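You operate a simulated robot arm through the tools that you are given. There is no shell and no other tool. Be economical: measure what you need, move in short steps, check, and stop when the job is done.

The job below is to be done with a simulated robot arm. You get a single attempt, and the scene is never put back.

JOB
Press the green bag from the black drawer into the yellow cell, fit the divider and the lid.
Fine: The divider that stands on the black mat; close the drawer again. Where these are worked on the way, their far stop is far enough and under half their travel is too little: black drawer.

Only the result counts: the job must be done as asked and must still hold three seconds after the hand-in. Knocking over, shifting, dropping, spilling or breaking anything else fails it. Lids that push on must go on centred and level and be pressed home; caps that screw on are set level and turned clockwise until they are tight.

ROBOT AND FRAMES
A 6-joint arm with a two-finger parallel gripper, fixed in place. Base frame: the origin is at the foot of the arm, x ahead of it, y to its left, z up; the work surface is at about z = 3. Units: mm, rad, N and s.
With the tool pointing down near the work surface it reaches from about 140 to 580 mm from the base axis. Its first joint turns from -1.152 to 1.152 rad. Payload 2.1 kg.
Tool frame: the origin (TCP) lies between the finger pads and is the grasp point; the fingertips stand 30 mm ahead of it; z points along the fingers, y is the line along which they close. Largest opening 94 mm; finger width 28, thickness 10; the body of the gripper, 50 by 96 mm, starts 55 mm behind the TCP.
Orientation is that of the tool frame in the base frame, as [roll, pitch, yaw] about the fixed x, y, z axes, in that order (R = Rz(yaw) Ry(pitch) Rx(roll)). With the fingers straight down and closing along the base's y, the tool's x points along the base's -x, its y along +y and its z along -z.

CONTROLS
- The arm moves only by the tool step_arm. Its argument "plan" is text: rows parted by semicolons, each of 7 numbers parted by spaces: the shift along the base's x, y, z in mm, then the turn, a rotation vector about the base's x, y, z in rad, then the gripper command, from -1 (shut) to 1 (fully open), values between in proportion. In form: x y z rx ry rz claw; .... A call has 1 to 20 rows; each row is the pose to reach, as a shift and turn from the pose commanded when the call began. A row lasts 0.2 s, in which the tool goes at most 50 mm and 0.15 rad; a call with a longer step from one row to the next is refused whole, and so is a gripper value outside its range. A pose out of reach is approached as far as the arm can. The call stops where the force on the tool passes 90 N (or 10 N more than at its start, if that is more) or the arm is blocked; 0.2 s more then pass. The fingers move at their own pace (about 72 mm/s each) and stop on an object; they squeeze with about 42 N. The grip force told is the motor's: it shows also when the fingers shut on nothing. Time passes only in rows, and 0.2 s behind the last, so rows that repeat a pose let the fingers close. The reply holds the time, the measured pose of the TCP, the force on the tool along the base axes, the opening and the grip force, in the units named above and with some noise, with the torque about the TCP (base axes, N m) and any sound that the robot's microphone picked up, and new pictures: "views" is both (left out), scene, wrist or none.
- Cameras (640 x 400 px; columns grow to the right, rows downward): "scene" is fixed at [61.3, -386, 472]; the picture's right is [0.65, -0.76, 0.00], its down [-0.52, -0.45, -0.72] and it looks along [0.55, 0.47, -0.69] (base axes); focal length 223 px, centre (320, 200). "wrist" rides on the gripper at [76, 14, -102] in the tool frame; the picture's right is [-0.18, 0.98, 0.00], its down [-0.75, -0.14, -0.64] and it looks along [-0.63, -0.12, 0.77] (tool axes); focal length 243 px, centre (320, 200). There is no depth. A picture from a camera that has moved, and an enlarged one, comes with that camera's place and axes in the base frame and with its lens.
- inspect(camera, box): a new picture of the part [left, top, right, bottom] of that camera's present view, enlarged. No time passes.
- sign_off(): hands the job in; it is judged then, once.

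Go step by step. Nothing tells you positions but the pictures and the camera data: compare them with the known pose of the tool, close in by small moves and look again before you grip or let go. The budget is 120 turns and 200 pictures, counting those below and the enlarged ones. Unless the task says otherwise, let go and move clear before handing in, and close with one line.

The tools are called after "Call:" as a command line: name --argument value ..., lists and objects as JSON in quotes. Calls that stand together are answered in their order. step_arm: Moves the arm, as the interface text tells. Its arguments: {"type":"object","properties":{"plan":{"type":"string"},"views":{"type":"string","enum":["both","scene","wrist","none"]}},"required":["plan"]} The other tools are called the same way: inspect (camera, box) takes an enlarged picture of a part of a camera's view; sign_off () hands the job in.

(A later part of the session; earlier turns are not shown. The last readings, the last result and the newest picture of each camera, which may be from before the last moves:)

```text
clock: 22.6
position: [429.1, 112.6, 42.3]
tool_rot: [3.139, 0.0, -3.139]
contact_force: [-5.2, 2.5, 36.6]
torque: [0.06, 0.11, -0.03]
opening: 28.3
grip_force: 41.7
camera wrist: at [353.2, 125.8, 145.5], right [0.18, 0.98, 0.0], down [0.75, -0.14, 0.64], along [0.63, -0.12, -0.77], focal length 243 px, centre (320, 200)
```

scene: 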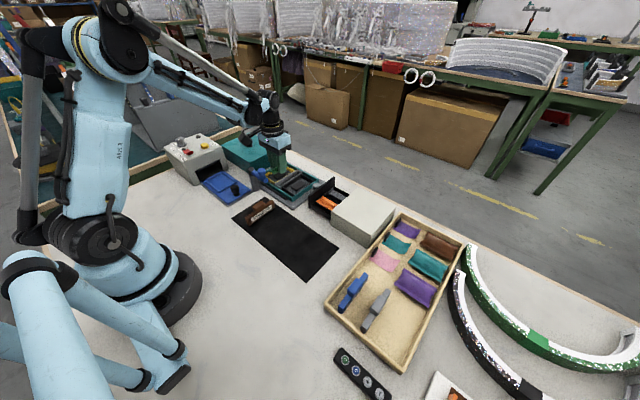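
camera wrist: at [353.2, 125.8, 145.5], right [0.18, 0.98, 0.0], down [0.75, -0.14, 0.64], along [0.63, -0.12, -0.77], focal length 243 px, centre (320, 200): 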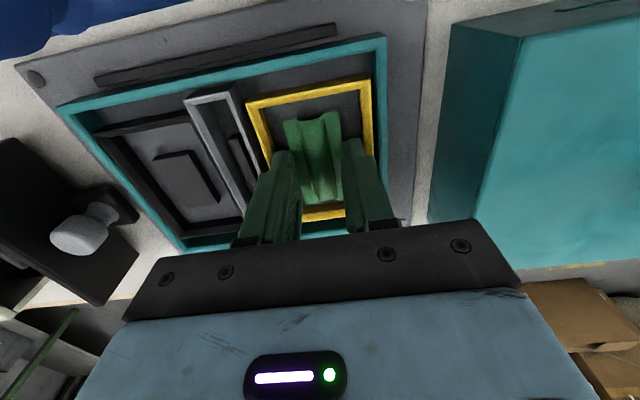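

Firm contact (37 N): the bag is on the pad. I open just a little, then rise and look.

Call:
step_arm --plan "0 0 0.5 0 0 0 -0.35; 0 0 0.5 0 0 0 -0.35; 0 0 4 0 0 0 -0.35; 0 0 10 0 0 0 -0.3; 0 0 40 0 0 0 -0.2; 0 0 60 0 0 0 -0.2" --views "wrist"

Call:
inspect --camera "scene" --box '[256, 150, 320, 198]'

Call:
inspect --camera "wrist" --box '[220, 40, 420, 200]'

```text
clock: 24.0
position: [429.3, 111.6, 104.4]
tool_rot: [-3.141, 0.001, 3.142]
contact_force: [0.6, 0.6, -0.4]
torque: [0.02, -0.01, -0.01]
opening: 37.8
grip_force: 0.0
camera wrist: at [353.3, 126.4, 205.9], right [0.18, 0.98, 0.0], down [0.75, -0.14, 0.64], along [0.63, -0.12, -0.77], focal length 243 px, centre (320, 200)
```

wrist: 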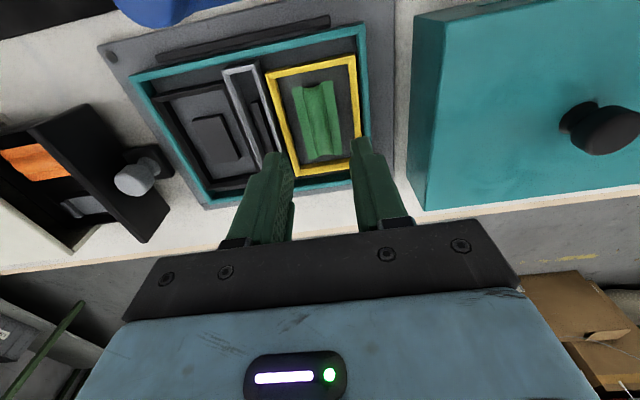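

```text
8.33 times, centred on (288, 174) of scene
camera zoom: at [61.3, -386.0, 472.0], right [0.65, -0.76, 0.0], down [-0.52, -0.45, -0.72], along [0.55, 0.47, -0.69], focal length 1860 px, centre (587, 417)
```

zoom: 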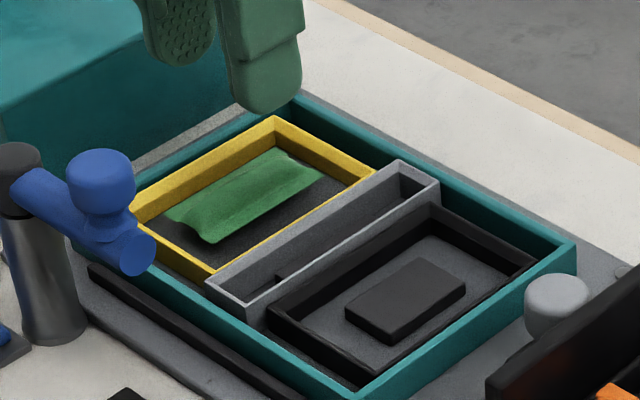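

```text
2.50 times, centred on (320, 120) of wrist
camera zoom: at [353.3, 126.4, 205.9], right [0.18, 0.98, 0.0], down [0.75, -0.14, 0.64], along [0.63, -0.12, -0.77], focal length 606 px, centre (320, 400)
```

zoom: 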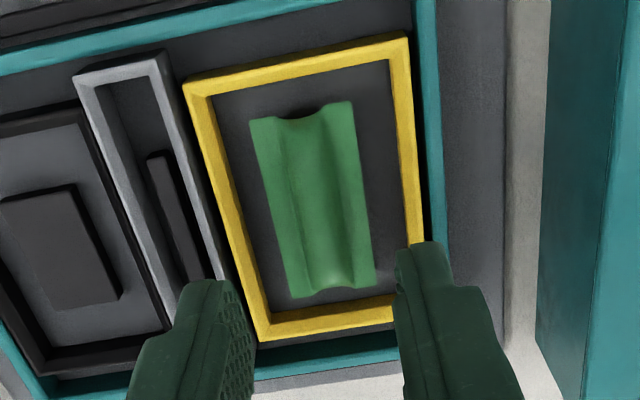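

The bag sits neatly centred. Now I close the fingers and press it down at its centre.

Call:
step_arm --plan "-1 0 0 0 0 0 -1; -1 0 0 0 0 0 -1; -1 0 -30 0 0 0 -1; -1 0 -46 0 0 0 -1; -1 0 -50 0 0 0 -1; -1 0 -52 0 0 0 -1; -1 0 -54 0 0 0 -1; -1 0 -55 0 0 0 -1" --views "none"

```text
clock: 25.2
position: [428.2, 111.9, 57.9]
tool_rot: [-3.139, -0.002, 3.141]
contact_force: [-1.2, 0.0, 30.2]
torque: [0.04, 0.02, 0.0]
opening: 0.0
grip_force: 33.2
stopped in row 6: the force on the tool passed its limit at 107 N (the readings are from after the stop); the commanded pose is now the measured one
```

Call:
step_arm --plan "0 0 10 0 0 0 -1; 0 0 50 0 0 0 -1; 0 0 50 0 0 0 -1" --views "wrist"

Call:
inspect --camera "scene" --box '[256, 150, 320, 198]'

Call:
inspect --camera "wrist" --box '[220, 40, 420, 200]'

```text
clock: 26.0
position: [429.9, 112.1, 106.2]
tool_rot: [3.141, -0.002, -3.14]
contact_force: [0.1, -0.2, -0.1]
torque: [-0.02, 0.05, 0.04]
opening: 0.0
grip_force: 32.7
camera wrist: at [354.3, 125.6, 209.9], right [0.18, 0.98, 0.0], down [0.75, -0.14, 0.64], along [0.63, -0.12, -0.77], focal length 243 px, centre (320, 200)
```

wrist: 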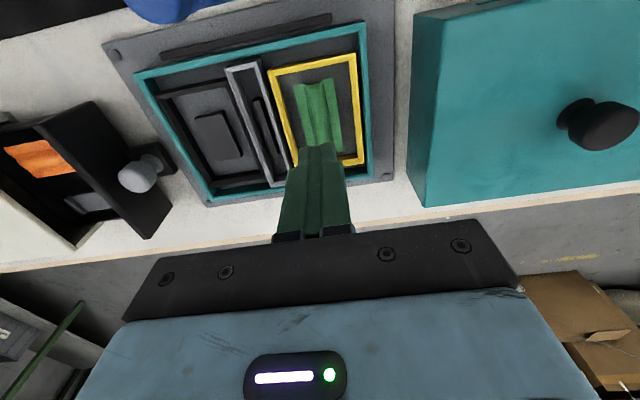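

```text
8.33 times, centred on (288, 174) of scene
camera zoom: at [61.3, -386.0, 472.0], right [0.65, -0.76, 0.0], down [-0.52, -0.45, -0.72], along [0.55, 0.47, -0.69], focal length 1860 px, centre (587, 417)
```

zoom: 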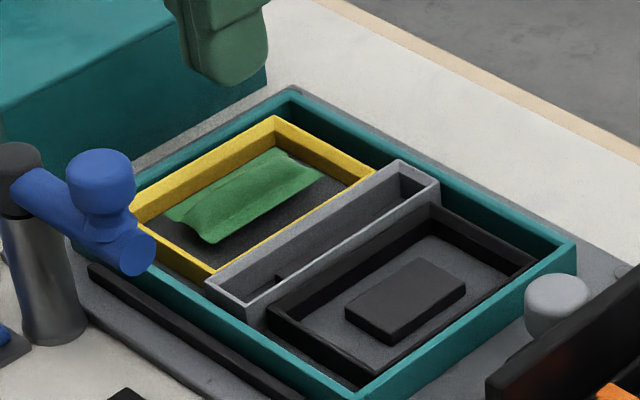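

```text
2.50 times, centred on (320, 120) of wrist
camera zoom: at [354.3, 125.6, 209.9], right [0.18, 0.98, 0.0], down [0.75, -0.14, 0.64], along [0.63, -0.12, -0.77], focal length 606 px, centre (320, 400)
```

zoom: 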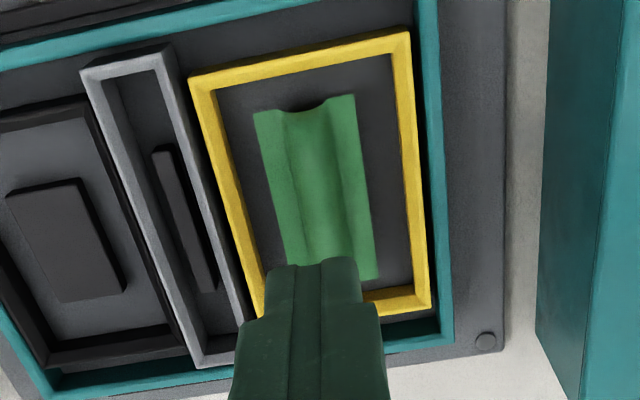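

The bag lies flush at the rim. I'll press again slowly and hold, to make sure it's seated and to see whether it gives.

Call:
step_arm --plan "-1 0 -30 0 0 0 -1; -1 0 -44 0 0 0 -1; -1 0 -46 0 0 0 -1; -1 0 -47 0 0 0 -1; -1 0 -48 0 0 0 -1; -1 0 -48.5 0 0 0 -1" --views "none"

```text
clock: 27.4
position: [427.1, 110.7, 57.6]
tool_rot: [-3.14, 0.001, -3.141]
contact_force: [2.4, 1.6, 9.0]
torque: [0.08, -0.13, 0.01]
opening: 0.2
grip_force: 33.0
```

Call:
step_arm --plan "0 0 -0.5 0 0 0 -1; 0 0 -1 0 0 0 -1; 0 0 -1.5 0 0 0 -1; 0 0 -2 0 0 0 -1" --views "none"

```text
clock: 28.4
position: [426.9, 109.8, 55.9]
tool_rot: [-3.141, -0.004, 3.141]
contact_force: [-1.0, -1.2, 60.6]
torque: [0.05, -0.01, 0.01]
opening: 0.0
grip_force: 32.4
```

Call:
step_arm --plan "0 0.5 -0.4 0 0 0 -1; 0 0.5 -0.6 0 0 0 -1; 0 0.5 -0.6 0 0 0 -1; 0 0.5 -0.6 0 0 0 -1" --views "wrist"

Call:
inspect --camera "scene" --box '[256, 150, 320, 198]'

```text
clock: 29.4
position: [428.4, 110.7, 56.7]
tool_rot: [-3.14, -0.003, -3.141]
contact_force: [-13.0, -6.8, 77.9]
torque: [-0.18, 0.42, -0.03]
opening: 0.0
grip_force: 33.2
camera wrist: at [352.5, 125.4, 160.1], right [0.18, 0.98, 0.0], down [0.76, -0.14, 0.64], along [0.63, -0.12, -0.77], focal length 243 px, centre (320, 200)
```

wrist: 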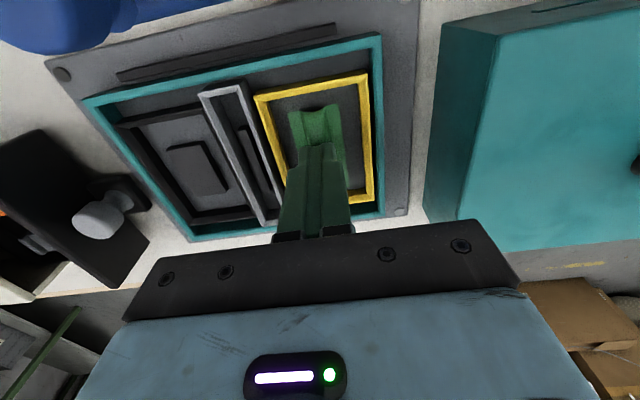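

```text
8.33 times, centred on (288, 174) of scene
camera zoom: at [61.0, -386.1, 472.0], right [0.65, -0.76, 0.0], down [-0.52, -0.45, -0.72], along [0.55, 0.47, -0.69], focal length 1860 px, centre (587, 417)
```

zoom: 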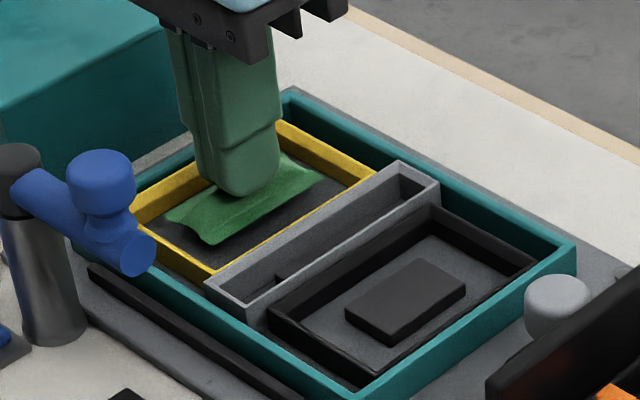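

The bag took 78 N without moving, so it is seated. Next I rise and go look at the brown divider on the mat.

Call:
step_arm --plan "0 0 20 0 0 0 -1; 0 0 60 0 0 0 -1; -10 -5 100 0 0 0 -1; -50 -15 110 0 0 0 0; -90 -25 110 0 0 0 1; -130 -35 110 0 0 0 1; -160 -45 110 0 0 0 1; -160 -45 110 0 0 0 1" --views "both"

Call:
inspect --camera "wrist" --box '[220, 20, 420, 180]'

Call:
inspect --camera "scene" --box '[230, 155, 326, 227]'

```text
clock: 31.2
position: [266.0, 65.1, 165.3]
tool_rot: [-3.141, -0.002, 3.14]
contact_force: [0.3, -0.2, 0.2]
torque: [0.0, 0.01, 0.03]
opening: 94.2
grip_force: 0.1
camera wrist: at [192.2, 79.3, 267.7], right [0.18, 0.98, 0.0], down [0.75, -0.14, 0.64], along [0.63, -0.12, -0.77], focal length 243 px, centre (320, 200)
```

scene: 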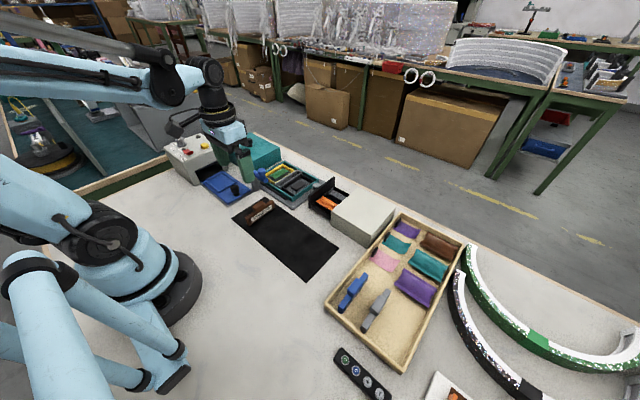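
wrist: 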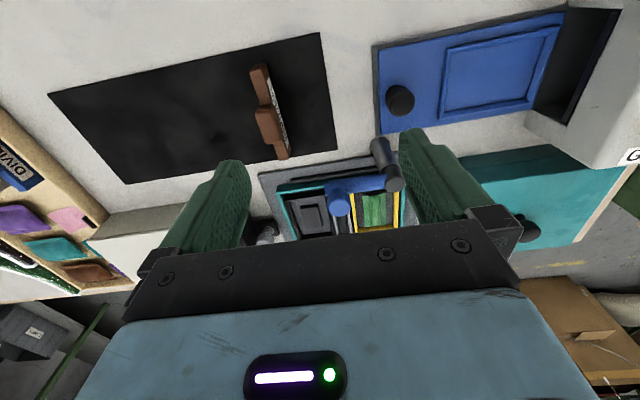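

```text
2.50 times, centred on (320, 100) of wrist
camera zoom: at [192.2, 79.3, 267.7], right [0.18, 0.98, 0.0], down [0.75, -0.14, 0.64], along [0.63, -0.12, -0.77], focal length 606 px, centre (320, 450)
```

zoom: 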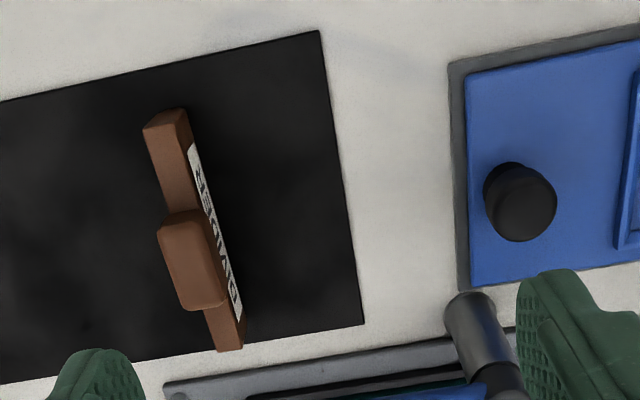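

```text
5.56 times, centred on (278, 191) of scene
camera zoom: at [61.3, -386.0, 472.0], right [0.65, -0.76, 0.0], down [-0.52, -0.45, -0.72], along [0.55, 0.47, -0.69], focal length 1240 px, centre (553, 250)
```

zoom: 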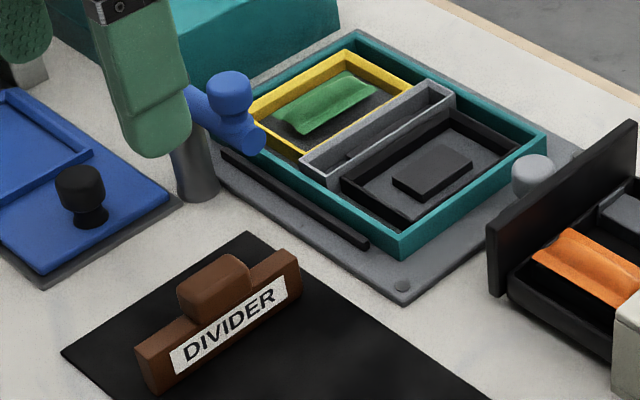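

The divider stands along x around (275,14), yaw ≈ -0.055, with the handle top near z≈45. I hover over it, aligned.

Call:
step_arm --plan "3 -20 -15 0 0 -0.03 0.3; 9 -40 -40 0 0 -0.055 0.3; 9 -51 -65 0 0 -0.055 0.3; 9 -51 -70 0 0 -0.055 0.3; 9 -51 -70 0 0 -0.055 0.3" --views "both"

Call:
inspect --camera "wrist" --box '[220, 40, 420, 200]'

Call:
inspect --camera "scene" --box '[220, 155, 316, 227]'

```text
clock: 32.4
position: [276.7, 16.0, 95.2]
tool_rot: [3.141, -0.002, 3.089]
contact_force: [0.5, 0.8, -0.6]
torque: [-0.02, 0.01, 0.0]
opening: 60.8
grip_force: 0.1
camera wrist: at [202.9, 33.9, 197.9], right [0.24, 0.97, 0.0], down [0.75, -0.18, 0.64], along [0.62, -0.15, -0.77], focal length 243 px, centre (320, 200)
```

scene: 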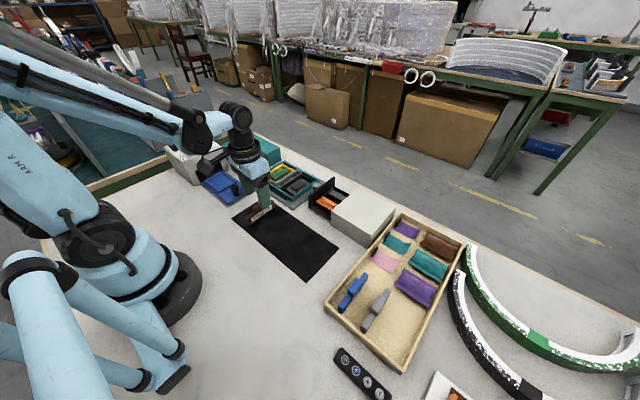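
wrist: 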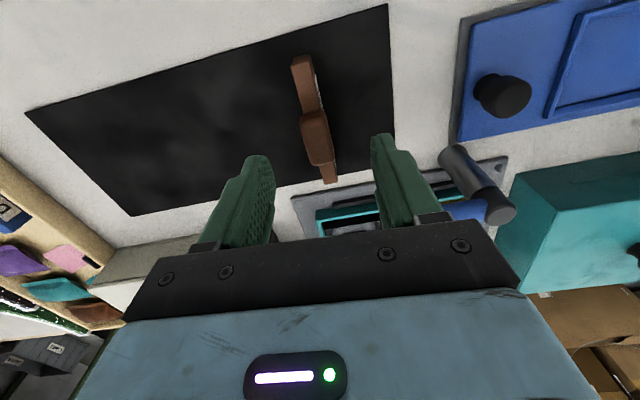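

```text
2.50 times, centred on (320, 120) of wrist
camera zoom: at [202.9, 33.9, 197.9], right [0.24, 0.97, 0.0], down [0.75, -0.18, 0.64], along [0.62, -0.15, -0.77], focal length 606 px, centre (320, 400)
```

zoom: 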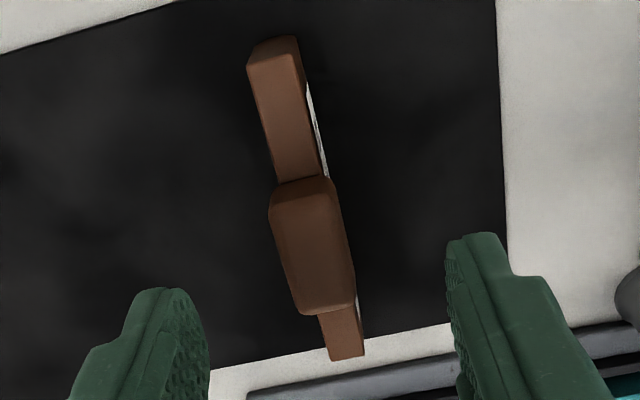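

```text
5.56 times, centred on (268, 191) of scene
camera zoom: at [61.3, -386.0, 472.0], right [0.65, -0.76, 0.0], down [-0.52, -0.45, -0.72], along [0.55, 0.47, -0.69], focal length 1240 px, centre (609, 250)
```

zoom: 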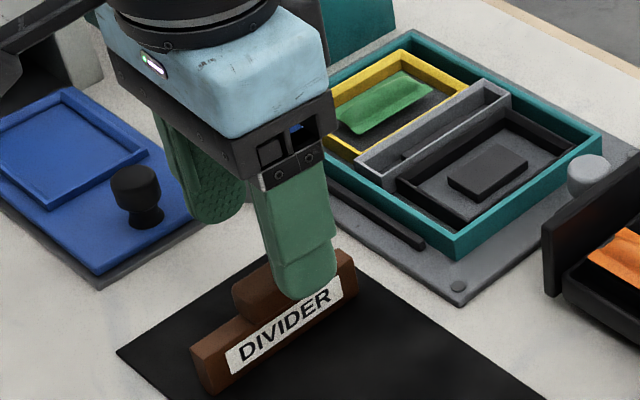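

Refined: divider centre ≈ (273,14.3), yaw ≈ -0.01, plate 11 mm thick. I descend and grip the handle.

Call:
step_arm --plan "-3 -1 -15 0 0 0.043 0.3; -3 -1 -28 0 0 0.043 0; -3 -1 -37 0 0 0.043 0; -3 -1 -37 0 0 0.043 -1; -3 -1 -37 0 0 0.043 -1; -3 -1 -37 0 0 0.043 -1" --views "wrist"

Call:
inspect --camera "scene" --box '[220, 155, 316, 227]'

Call:
inspect --camera "wrist" --box '[220, 40, 420, 200]'

```text
clock: 33.8
position: [276.1, 14.0, 58.4]
tool_rot: [-3.141, -0.003, 3.131]
contact_force: [-0.1, 0.3, 0.1]
torque: [0.0, 0.02, -0.02]
opening: 16.7
grip_force: 41.7
camera wrist: at [198.8, 30.0, 161.2], right [0.2, 0.98, 0.0], down [0.75, -0.15, 0.64], along [0.63, -0.13, -0.77], focal length 243 px, centre (320, 200)
```

wrist: 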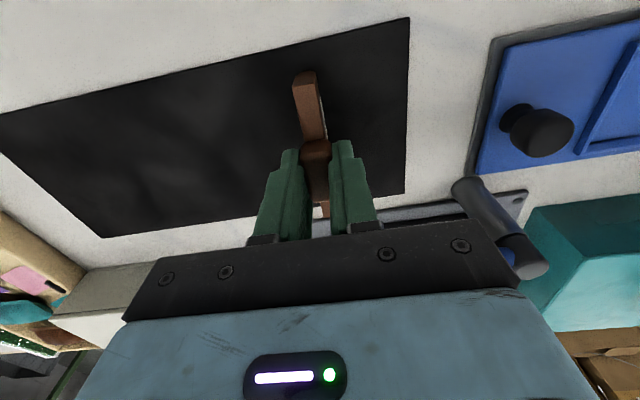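

```text
5.56 times, centred on (268, 191) of scene
camera zoom: at [61.3, -386.0, 472.0], right [0.65, -0.76, 0.0], down [-0.52, -0.45, -0.72], along [0.55, 0.47, -0.69], focal length 1240 px, centre (609, 250)
```

zoom: 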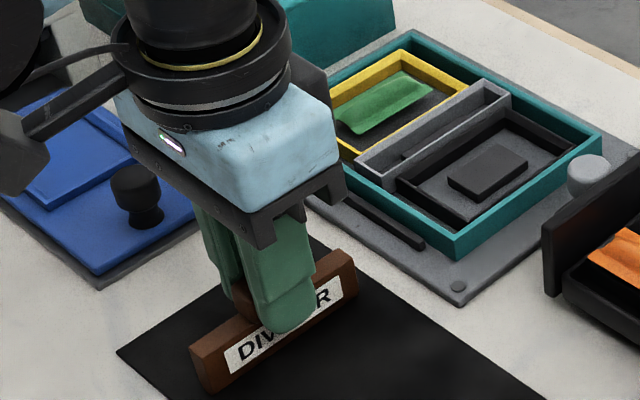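

```text
2.50 times, centred on (320, 120) of wrist
camera zoom: at [198.8, 30.0, 161.2], right [0.2, 0.98, 0.0], down [0.75, -0.15, 0.64], along [0.63, -0.13, -0.77], focal length 606 px, centre (320, 400)
```

zoom: 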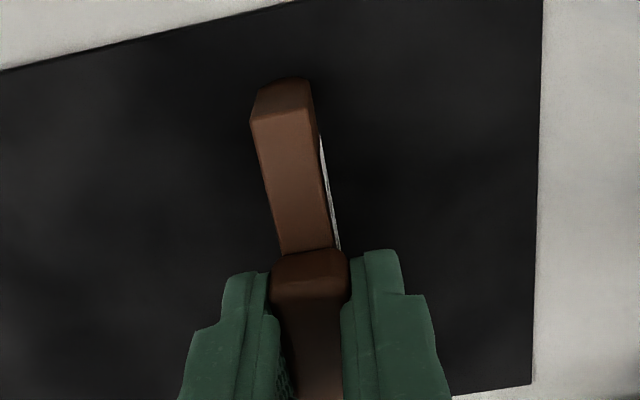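

The handle is gripped. I lift high, to pass over the blue swing arm, and carry it above the slot.

Call:
step_arm --plan "0 0 20 0 0 0 -1; 0 0 60 0 0 0 -1; 0 0 100 0 0 0.01 -1; 10 4 130 0 0 0.01 -1; 50 16 130 0 0 0.01 -1; 90 30 130 0 0 0.01 -1; 130 44 130 0 0 0.01 -1; 156 52 130 0 0 0.01 -1; 156 52 130 0 0 0.01 -1" --views "wrist"

Call:
inspect --camera "scene" --box '[210, 100, 338, 212]'

Call:
inspect --camera "wrist" --box '[220, 40, 420, 200]'

```text
clock: 35.8
position: [428.6, 65.3, 188.8]
tool_rot: [-3.14, -0.002, 3.141]
contact_force: [-1.1, -0.1, 0.1]
torque: [-0.01, -0.01, 0.03]
opening: 16.6
grip_force: 41.8
camera wrist: at [352.7, 80.1, 291.5], right [0.19, 0.98, 0.0], down [0.75, -0.14, 0.64], along [0.63, -0.12, -0.77], focal length 243 px, centre (320, 200)
```

wrist: 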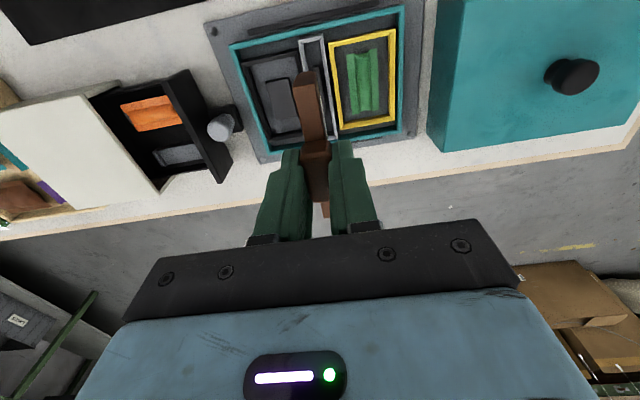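

```text
3.57 times, centred on (274, 156) of scene
camera zoom: at [61.4, -386.0, 472.0], right [0.65, -0.76, 0.0], down [-0.52, -0.45, -0.72], along [0.55, 0.47, -0.69], focal length 797 px, centre (484, 357)
```

zoom: 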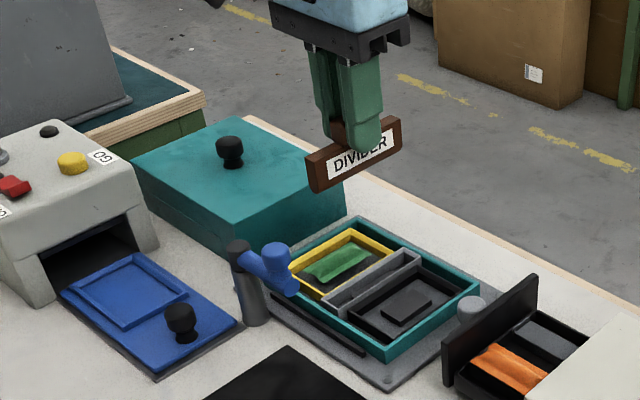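

```text
2.50 times, centred on (320, 120) of wrist
camera zoom: at [352.7, 80.1, 291.5], right [0.19, 0.98, 0.0], down [0.75, -0.14, 0.64], along [0.63, -0.12, -0.77], focal length 606 px, centre (320, 400)
```

zoom: 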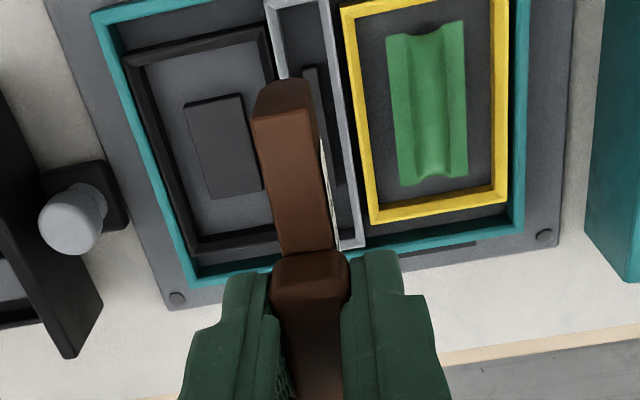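

I shift slightly in x and descend until the divider's bottom is just above the slot rim.

Call:
step_arm --plan "3 0.5 -35 0 0 0 -1; 3 0.5 -70 0 0 0 -1; 3 0.5 -95 0 0 0 -1; 3 0.5 -103 0 0 0 -1; 3 0.5 -103 0 0 0 -1" --views "wrist"

Call:
inspect --camera "scene" --box '[252, 150, 332, 210]'

Call:
inspect --camera "wrist" --box '[220, 40, 420, 200]'

```text
clock: 37.0
position: [430.7, 66.9, 84.4]
tool_rot: [3.14, -0.001, 3.141]
contact_force: [0.8, 0.4, 0.1]
torque: [-0.02, -0.02, 0.01]
opening: 16.8
grip_force: 41.9
camera wrist: at [355.6, 79.9, 187.8], right [0.19, 0.98, 0.0], down [0.75, -0.14, 0.64], along [0.63, -0.12, -0.77], focal length 243 px, centre (320, 200)
```

wrist: 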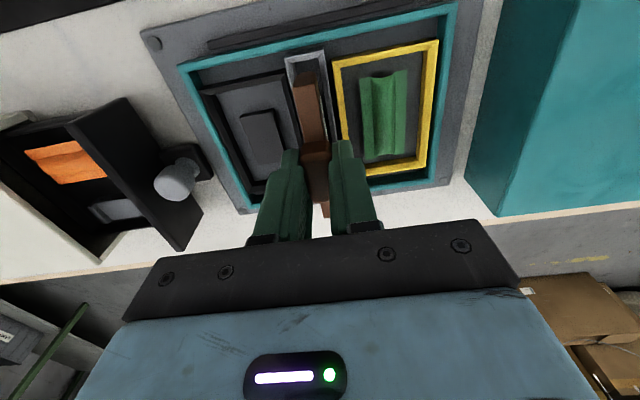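

```text
6.67 times, centred on (292, 180) of scene
camera zoom: at [61.3, -386.0, 472.0], right [0.65, -0.76, 0.0], down [-0.52, -0.45, -0.72], along [0.55, 0.47, -0.69], focal length 1488 px, centre (507, 333)
```

zoom: 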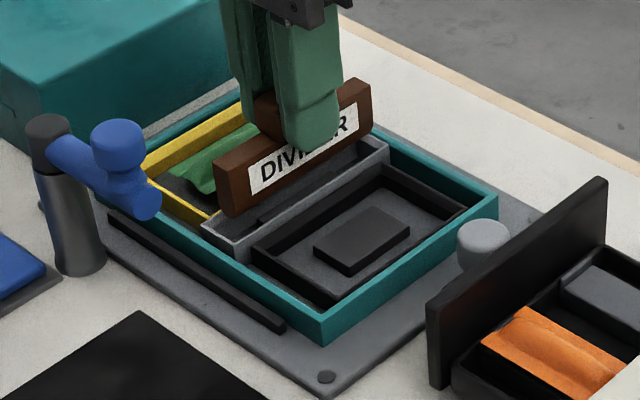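

```text
2.50 times, centred on (320, 120) of wrist
camera zoom: at [355.6, 79.9, 187.8], right [0.19, 0.98, 0.0], down [0.75, -0.14, 0.64], along [0.63, -0.12, -0.77], focal length 606 px, centre (320, 400)
```

zoom: 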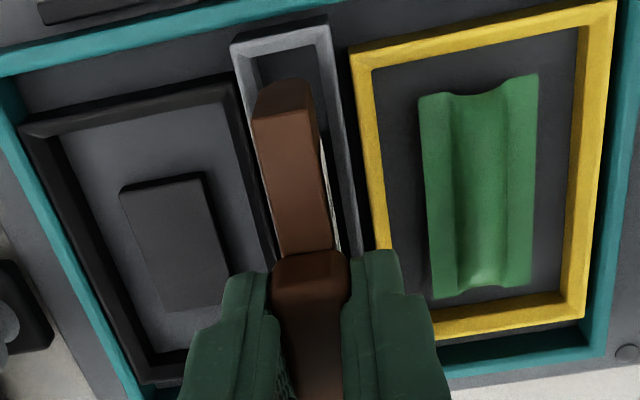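

The divider looks ~2 mm too far +y, so I correct it and ease down toward the slot.

Call:
step_arm --plan "0 -2 -3 0 0 0 -1; 0 -2 -6 0 0 0 -1; 0 -2 -8 0 0 0 -1; 0 -2 -10 0 0 0 -1" --views "none"

Call:
inspect --camera "scene" --box '[260, 160, 316, 202]'

Call:
inspect --camera "wrist" --box '[260, 30, 380, 130]'

```text
clock: 38.0
position: [431.7, 64.3, 74.6]
tool_rot: [3.141, -0.005, 3.14]
contact_force: [-9.7, -1.2, 2.3]
torque: [-0.06, 0.4, -0.05]
opening: 16.8
grip_force: 42.3
```

```text
9.52 times, centred on (288, 181) of scene
camera zoom: at [61.3, -386.0, 472.0], right [0.65, -0.76, 0.0], down [-0.52, -0.45, -0.72], along [0.55, 0.47, -0.69], focal length 2126 px, centre (625, 381)
```

zoom: 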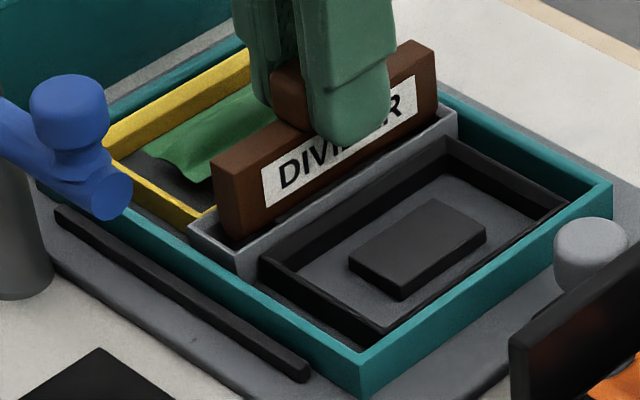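

```text
4.00 times, centred on (320, 80) of wrist
camera zoom: at [356.1, 78.9, 178.6], right [0.19, 0.98, 0.0], down [0.76, -0.14, 0.64], along [0.63, -0.12, -0.77], focal length 970 px, centre (320, 680)
```

zoom: 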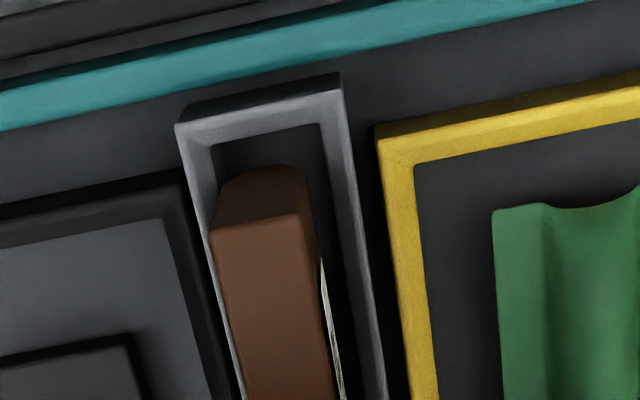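

It's inside the slot but nudging the +x end wall. I shift -2 in x and +1 in y, then continue down.

Call:
step_arm --plan "-2.5 1 0 0 0 0 -1; -2.5 1 -2 0 0 0 -1; -2.5 1 -4 0 0 0 -1; -2.5 1 -5 0 0 0 -1" --views "none"

Call:
inspect --camera "wrist" --box '[260, 30, 380, 130]'

```text
clock: 39.0
position: [430.4, 65.5, 69.2]
tool_rot: [-3.141, -0.002, 3.14]
contact_force: [-0.2, 0.6, -0.6]
torque: [-0.05, -0.02, 0.01]
opening: 16.6
grip_force: 42.1
```

```text
4.00 times, centred on (320, 80) of wrist
camera zoom: at [354.7, 79.8, 173.7], right [0.19, 0.98, 0.0], down [0.75, -0.14, 0.64], along [0.63, -0.12, -0.77], focal length 970 px, centre (320, 680)
```

zoom: 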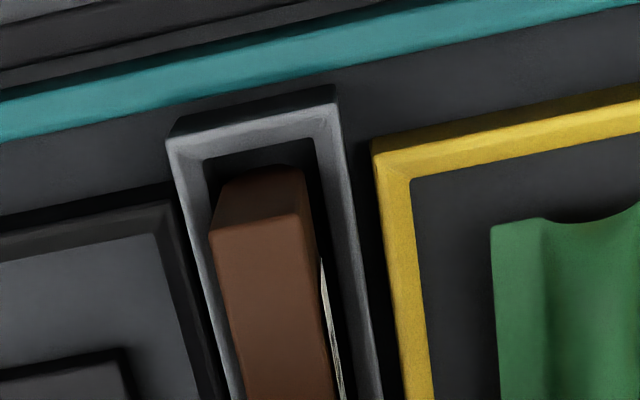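

Free of contact now; continue down until it seats.

Call:
step_arm --plan "0 0 -1 0 0 0 -1; 0 0 -2 0 0 0 -1; 0 0 -3 0 0 0 -1; 0 0 -4 0 0 0 -1; 0 0 -5 0 0 0 -1; 0 0 -6 0 0 0 -1" --views "none"

```text
clock: 40.4
position: [430.7, 66.1, 65.5]
tool_rot: [3.141, -0.001, 3.139]
contact_force: [0.0, 0.6, 12.4]
torque: [0.0, -0.01, 0.0]
opening: 16.9
grip_force: 42.1
```

Call:
step_arm --plan "0 0 -0.5 0 0 0 -1; 0 0 -1 0 0 0 -1; 0 0 -1.5 0 0 0 -1; 0 0 -1.5 0 0 0 -1" --views "wrist"

Call:
inspect --camera "scene" --box '[260, 160, 316, 202]'

```text
clock: 41.4
position: [430.2, 67.7, 61.9]
tool_rot: [3.141, -0.002, 3.14]
contact_force: [0.0, 3.3, 39.0]
torque: [0.1, -0.01, 0.03]
opening: 16.7
grip_force: 42.3
camera wrist: at [354.5, 80.9, 166.1], right [0.19, 0.98, 0.0], down [0.75, -0.14, 0.64], along [0.63, -0.12, -0.77], focal length 243 px, centre (320, 200)
```

wrist: 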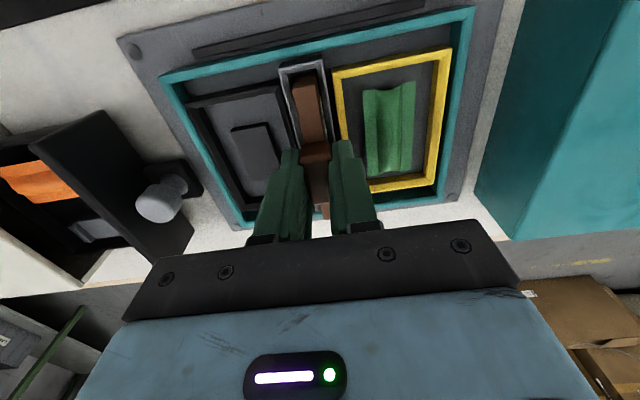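

```text
9.52 times, centred on (288, 181) of scene
camera zoom: at [61.2, -386.1, 472.0], right [0.65, -0.76, 0.0], down [-0.52, -0.45, -0.72], along [0.55, 0.47, -0.69], focal length 2126 px, centre (625, 381)
```

zoom: 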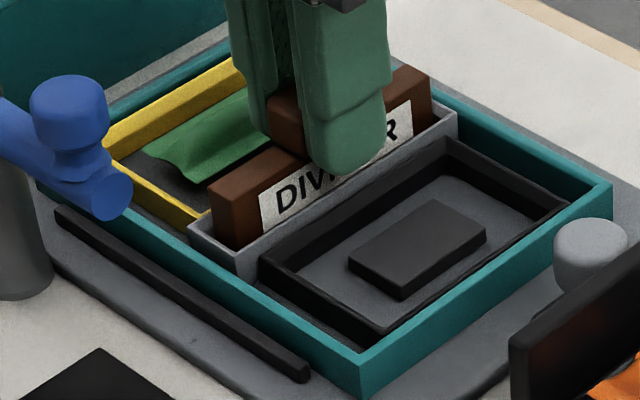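

It's pressing in progressively; I push further to find the hard stop.

Call:
step_arm --plan "0 0 -0.5 0 0 0 -1; 0 0 -1 0 0 0 -1; 0 0 -1.5 0 0 0 -1; 0 0 -2 0 0 0 -1" --views "none"

```text
clock: 42.4
position: [430.4, 67.3, 62.8]
tool_rot: [-3.141, -0.002, 3.139]
contact_force: [-5.6, 8.1, 84.9]
torque: [0.29, 0.15, 0.02]
opening: 16.7
grip_force: 41.6
```

Hard stop reached at 85 N, so the divider is home. I relax, open and rise.

Call:
step_arm --plan "0 0 2 0 0 0 -1; 0 0 2 0 0 0 -0.4; 0 0 2 0 0 0 -0.4; 0 0 20 0 0 0 -0.2; 0 0 60 0 0 0 0; 0 0 100 0 0 0 0.3; 0 0 100 0 0 0 0.3" --views "wrist"

Call:
inspect --camera "scene" --box '[252, 145, 332, 205]'

Call:
inspect --camera "wrist" --box '[240, 0, 640, 200]'

```text
clock: 44.0
position: [430.6, 64.9, 161.1]
tool_rot: [-3.141, -0.002, 3.139]
contact_force: [0.1, -0.1, 0.3]
torque: [-0.04, 0.01, 0.01]
opening: 61.0
grip_force: 0.1
camera wrist: at [354.7, 78.8, 264.1], right [0.19, 0.98, 0.0], down [0.75, -0.14, 0.64], along [0.63, -0.12, -0.77], focal length 243 px, centre (320, 200)
```

wrist: 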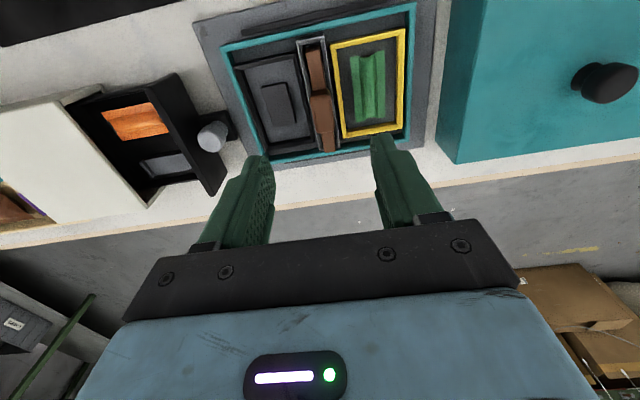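

```text
6.67 times, centred on (292, 175) of scene
camera zoom: at [61.3, -386.0, 472.0], right [0.65, -0.76, 0.0], down [-0.52, -0.45, -0.72], along [0.55, 0.47, -0.69], focal length 1488 px, centre (507, 367)
```

zoom: 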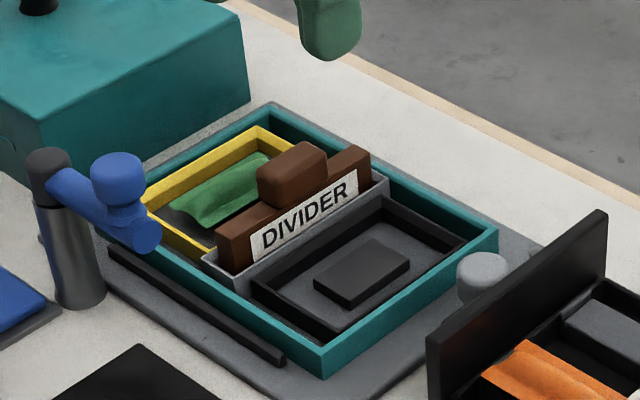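

```text
1.60 times, centred on (440, 100) of wrist
camera zoom: at [354.7, 78.8, 264.1], right [0.19, 0.98, 0.0], down [0.75, -0.14, 0.64], along [0.63, -0.12, -0.77], focal length 388 px, centre (128, 360)
```

zoom: 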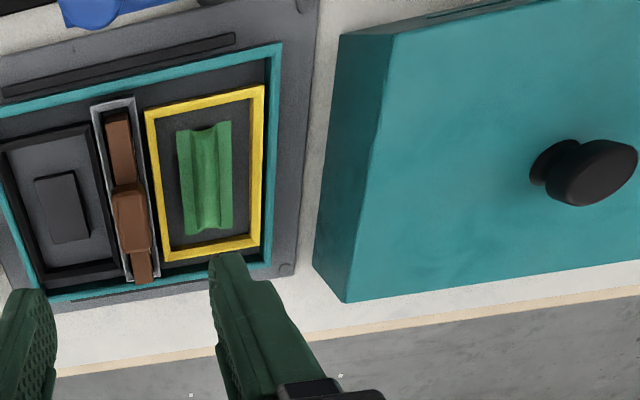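

The divider is seated. Now I'll close the drawer: shut the fingers, come down in front of the knob and push it back toward -y.

Call:
step_arm --plan "3 -30 0 0 0 0 -1; 6 -60 0 0 0 0 -1; 9 -85 0 0 0 0 -1; 9 -85 -40 0 0 0 -1; 9 -85 -75 0 0 0 -1; 9 -85 -90 0 0 0 -1; 9 -85 -90 0 0 0 -1" --views "wrist"

Call:
inspect --camera "scene" --box '[272, 140, 368, 212]'

```text
clock: 45.6
position: [438.2, -20.5, 70.6]
tool_rot: [-3.142, 0.0, 3.139]
contact_force: [0.3, -0.1, 0.5]
torque: [0.01, 0.02, 0.01]
opening: 0.0
grip_force: 33.4
camera wrist: at [362.8, -6.4, 173.4], right [0.19, 0.98, 0.0], down [0.75, -0.14, 0.64], along [0.63, -0.12, -0.77], focal length 243 px, centre (320, 200)
```

wrist: 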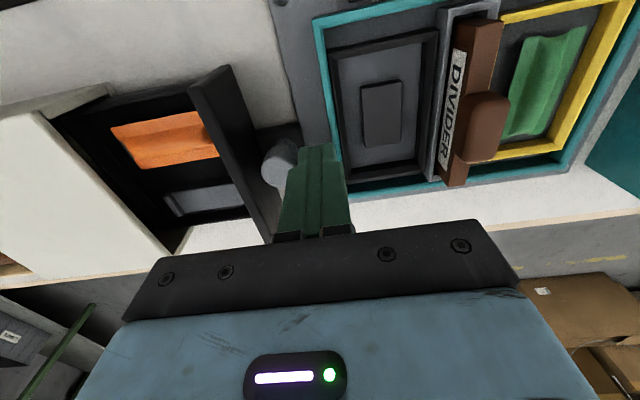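

```text
5.56 times, centred on (320, 176) of scene
camera zoom: at [61.3, -386.0, 472.0], right [0.65, -0.76, 0.0], down [-0.52, -0.45, -0.72], along [0.55, 0.47, -0.69], focal length 1240 px, centre (320, 333)
```

zoom: 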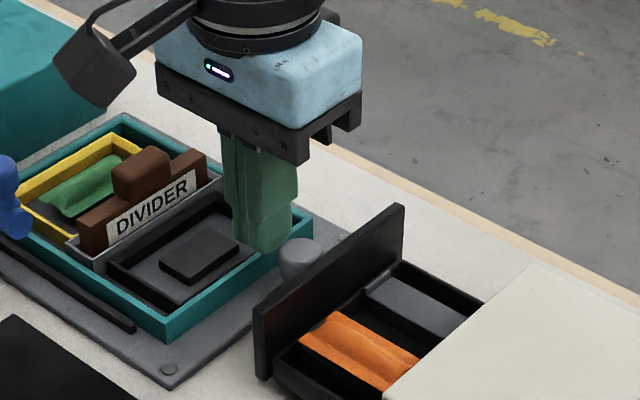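

Well positioned. I lower slightly and push the knob back slowly.

Call:
step_arm --plan "0 0 -5 0 0 0 -1; 0 -8 -5 0 0 0 -1; 0 -16 -5 0 0 0 -1; 0 -24 -5 0 0 0 -1; 0 -32 -5 0 0 0 -1; 0 -40 -5 0 0 0 -1; 0 -48 -5 0 0 0 -1; 0 -56 -5 0 0 0 -1; 0 -64 -5 0 0 0 -1; 0 -72 -5 0 0 0 -1; 0 -78 -5 0 0 0 -1" --views "wrist"

Call:
inspect --camera "scene" --box '[292, 150, 388, 222]'

```text
clock: 48.0
position: [438.7, -97.3, 65.8]
tool_rot: [3.141, -0.003, 3.14]
contact_force: [-0.2, 1.2, 1.6]
torque: [0.0, 0.0, 0.01]
opening: 0.0
grip_force: 33.0
camera wrist: at [363.9, -82.9, 168.6], right [0.19, 0.98, 0.0], down [0.75, -0.14, 0.64], along [0.63, -0.12, -0.77], focal length 243 px, centre (320, 200)
```

wrist: 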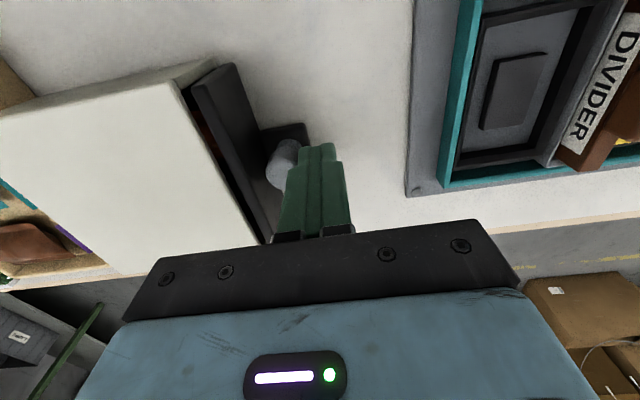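

```text
5.56 times, centred on (340, 186) of scene
camera zoom: at [61.3, -386.0, 472.0], right [0.65, -0.76, 0.0], down [-0.52, -0.45, -0.72], along [0.55, 0.47, -0.69], focal length 1240 px, centre (209, 278)
```

zoom: 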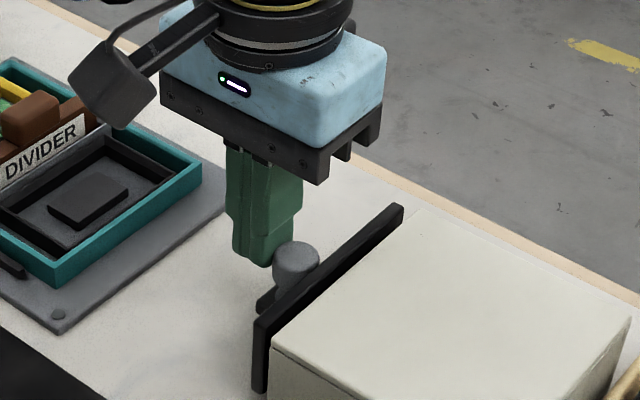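

Nearly closed, about 10 mm left. I continue in small steps until it stops.

Call:
step_arm --plan "0 -3 0 0 0 0 -1; 0 -6 0 0 0 0 -1; 0 -8 0 0 0 0 -1; 0 -9.5 0 0 0 0 -1; 0 -10.5 0 0 0 0 -1; 0 -11.5 0 0 0 0 -1" --views "wrist"

Call:
inspect --camera "scene" --box '[310, 170, 390, 230]'

```text
clock: 49.4
position: [439.4, -105.3, 65.2]
tool_rot: [3.136, -0.003, 3.141]
contact_force: [-2.6, 20.8, -0.5]
torque: [0.48, 0.06, 0.0]
opening: 0.3
grip_force: 33.8
camera wrist: at [363.8, -92.5, 168.7], right [0.18, 0.98, 0.0], down [0.76, -0.14, 0.64], along [0.63, -0.11, -0.77], focal length 243 px, centre (320, 200)
```

wrist: 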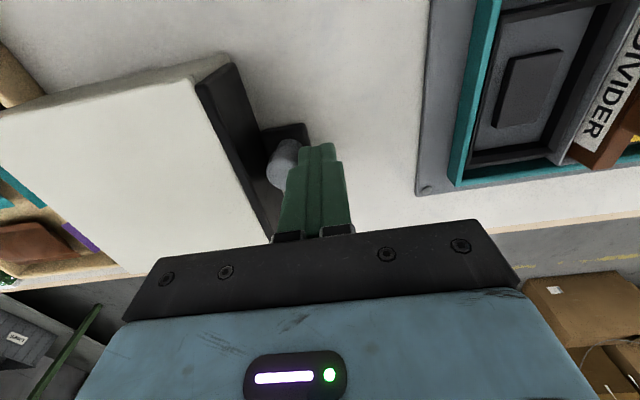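

```text
6.67 times, centred on (350, 200) of scene
camera zoom: at [61.4, -386.0, 472.0], right [0.65, -0.76, 0.0], down [-0.52, -0.45, -0.72], along [0.55, 0.47, -0.69], focal length 1488 px, centre (120, 200)
```

zoom: 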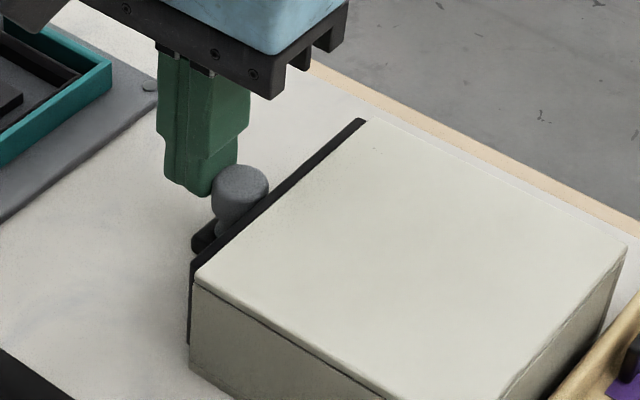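

The drawer is shut. I back off, rise and go to look at the teal lid.

Call:
step_arm --plan "0 12 0 0 0 0 -1; 0 12 40 0 0 0 -1; -5 20 85 0 0 0 -1; -15 50 120 0 0 0 -1; -25 95 140 0 0 0 -1; -40 140 150 0 0 0 -1; -60 185 150 0 0 0 0; -80 230 150 0 0 0 0; -90 275 150 0 0 0 0; -90 310 150 0 0 0 0; -90 310 150 0 0 0 0" --views "both"

Call:
inspect --camera "scene" --box '[140, 110, 284, 206]'

Call:
inspect --camera "wrist" --box '[180, 20, 480, 220]'

```text
refused: row 5 steps farther than a row can; nothing moved
```

```text
4.17 times, centred on (212, 158) of scene
camera zoom: at [61.4, -386.0, 472.0], right [0.65, -0.76, 0.0], down [-0.52, -0.45, -0.72], along [0.55, 0.47, -0.69], focal length 930 px, centre (770, 375)
```

zoom: 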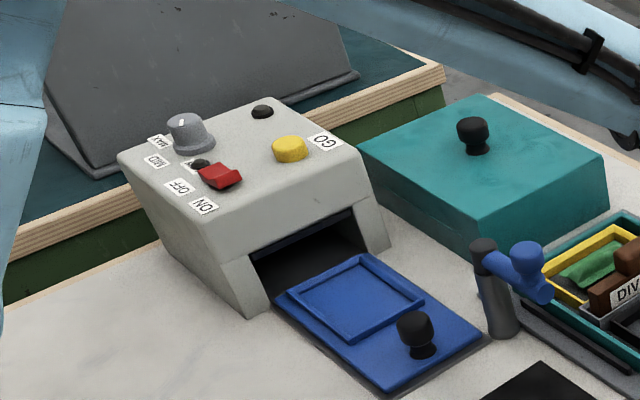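

```text
2.00 times, centred on (330, 120) of wrist
camera zoom: at [363.8, -92.5, 168.7], right [0.18, 0.98, 0.0], down [0.76, -0.14, 0.64], along [0.63, -0.11, -0.77], focal length 485 px, centre (300, 360)
```

zoom: 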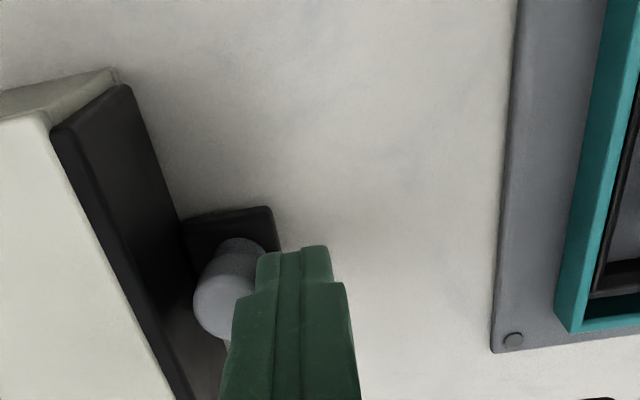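

Call:
step_arm --plan "0 12 0 0 0 0 -1; 0 12 40 0 0 0 -1; -5 20 80 0 0 0 -1; -15 45 115 0 0 0 -1; -25 85 130 0 0 0 -1; -40 125 140 0 0 0 -1; -60 165 150 0 0 0 0; -75 210 150 0 0 0 0; -85 255 150 0 0 0 0; -90 300 150 0 0 0 0; -90 310 150 0 0 0 0; -90 310 150 0 0 0 0" --views "both"

Call:
inspect --camera "wrist" --box '[180, 0, 480, 200]'

```text
clock: 52.0
position: [349.7, 202.4, 215.7]
tool_rot: [3.141, -0.001, 3.14]
contact_force: [-0.6, 0.4, 0.1]
torque: [0.0, 0.04, 0.0]
opening: 47.1
grip_force: 0.0
camera wrist: at [273.6, 217.0, 319.5], right [0.19, 0.98, 0.0], down [0.75, -0.14, 0.64], along [0.63, -0.12, -0.77], focal length 243 px, centre (320, 200)
```

scene: 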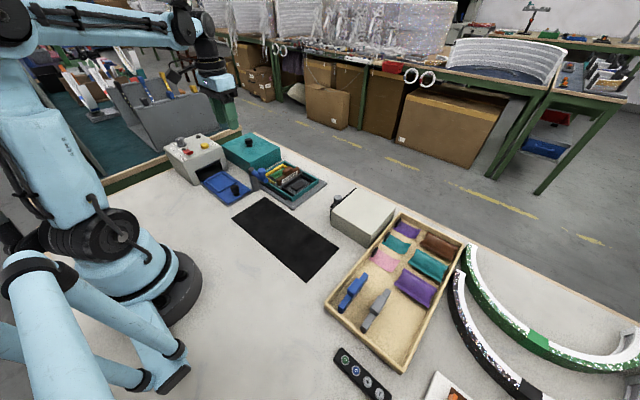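
wrist: 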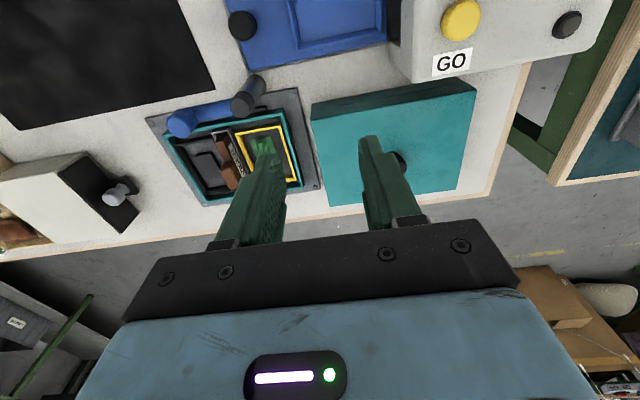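

```text
2.00 times, centred on (330, 100) of wrist
camera zoom: at [273.6, 217.0, 319.5], right [0.19, 0.98, 0.0], down [0.75, -0.14, 0.64], along [0.63, -0.12, -0.77], focal length 485 px, centre (300, 400)
```

zoom: 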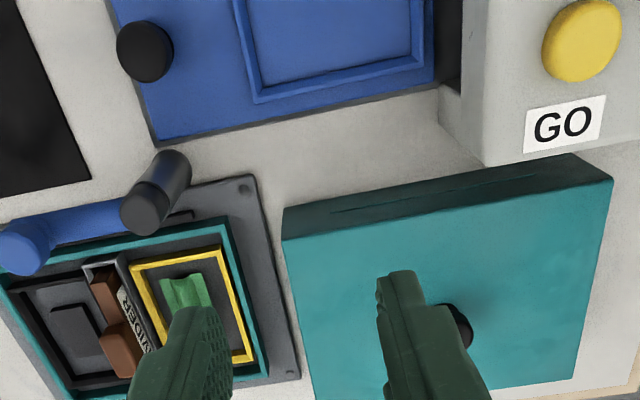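

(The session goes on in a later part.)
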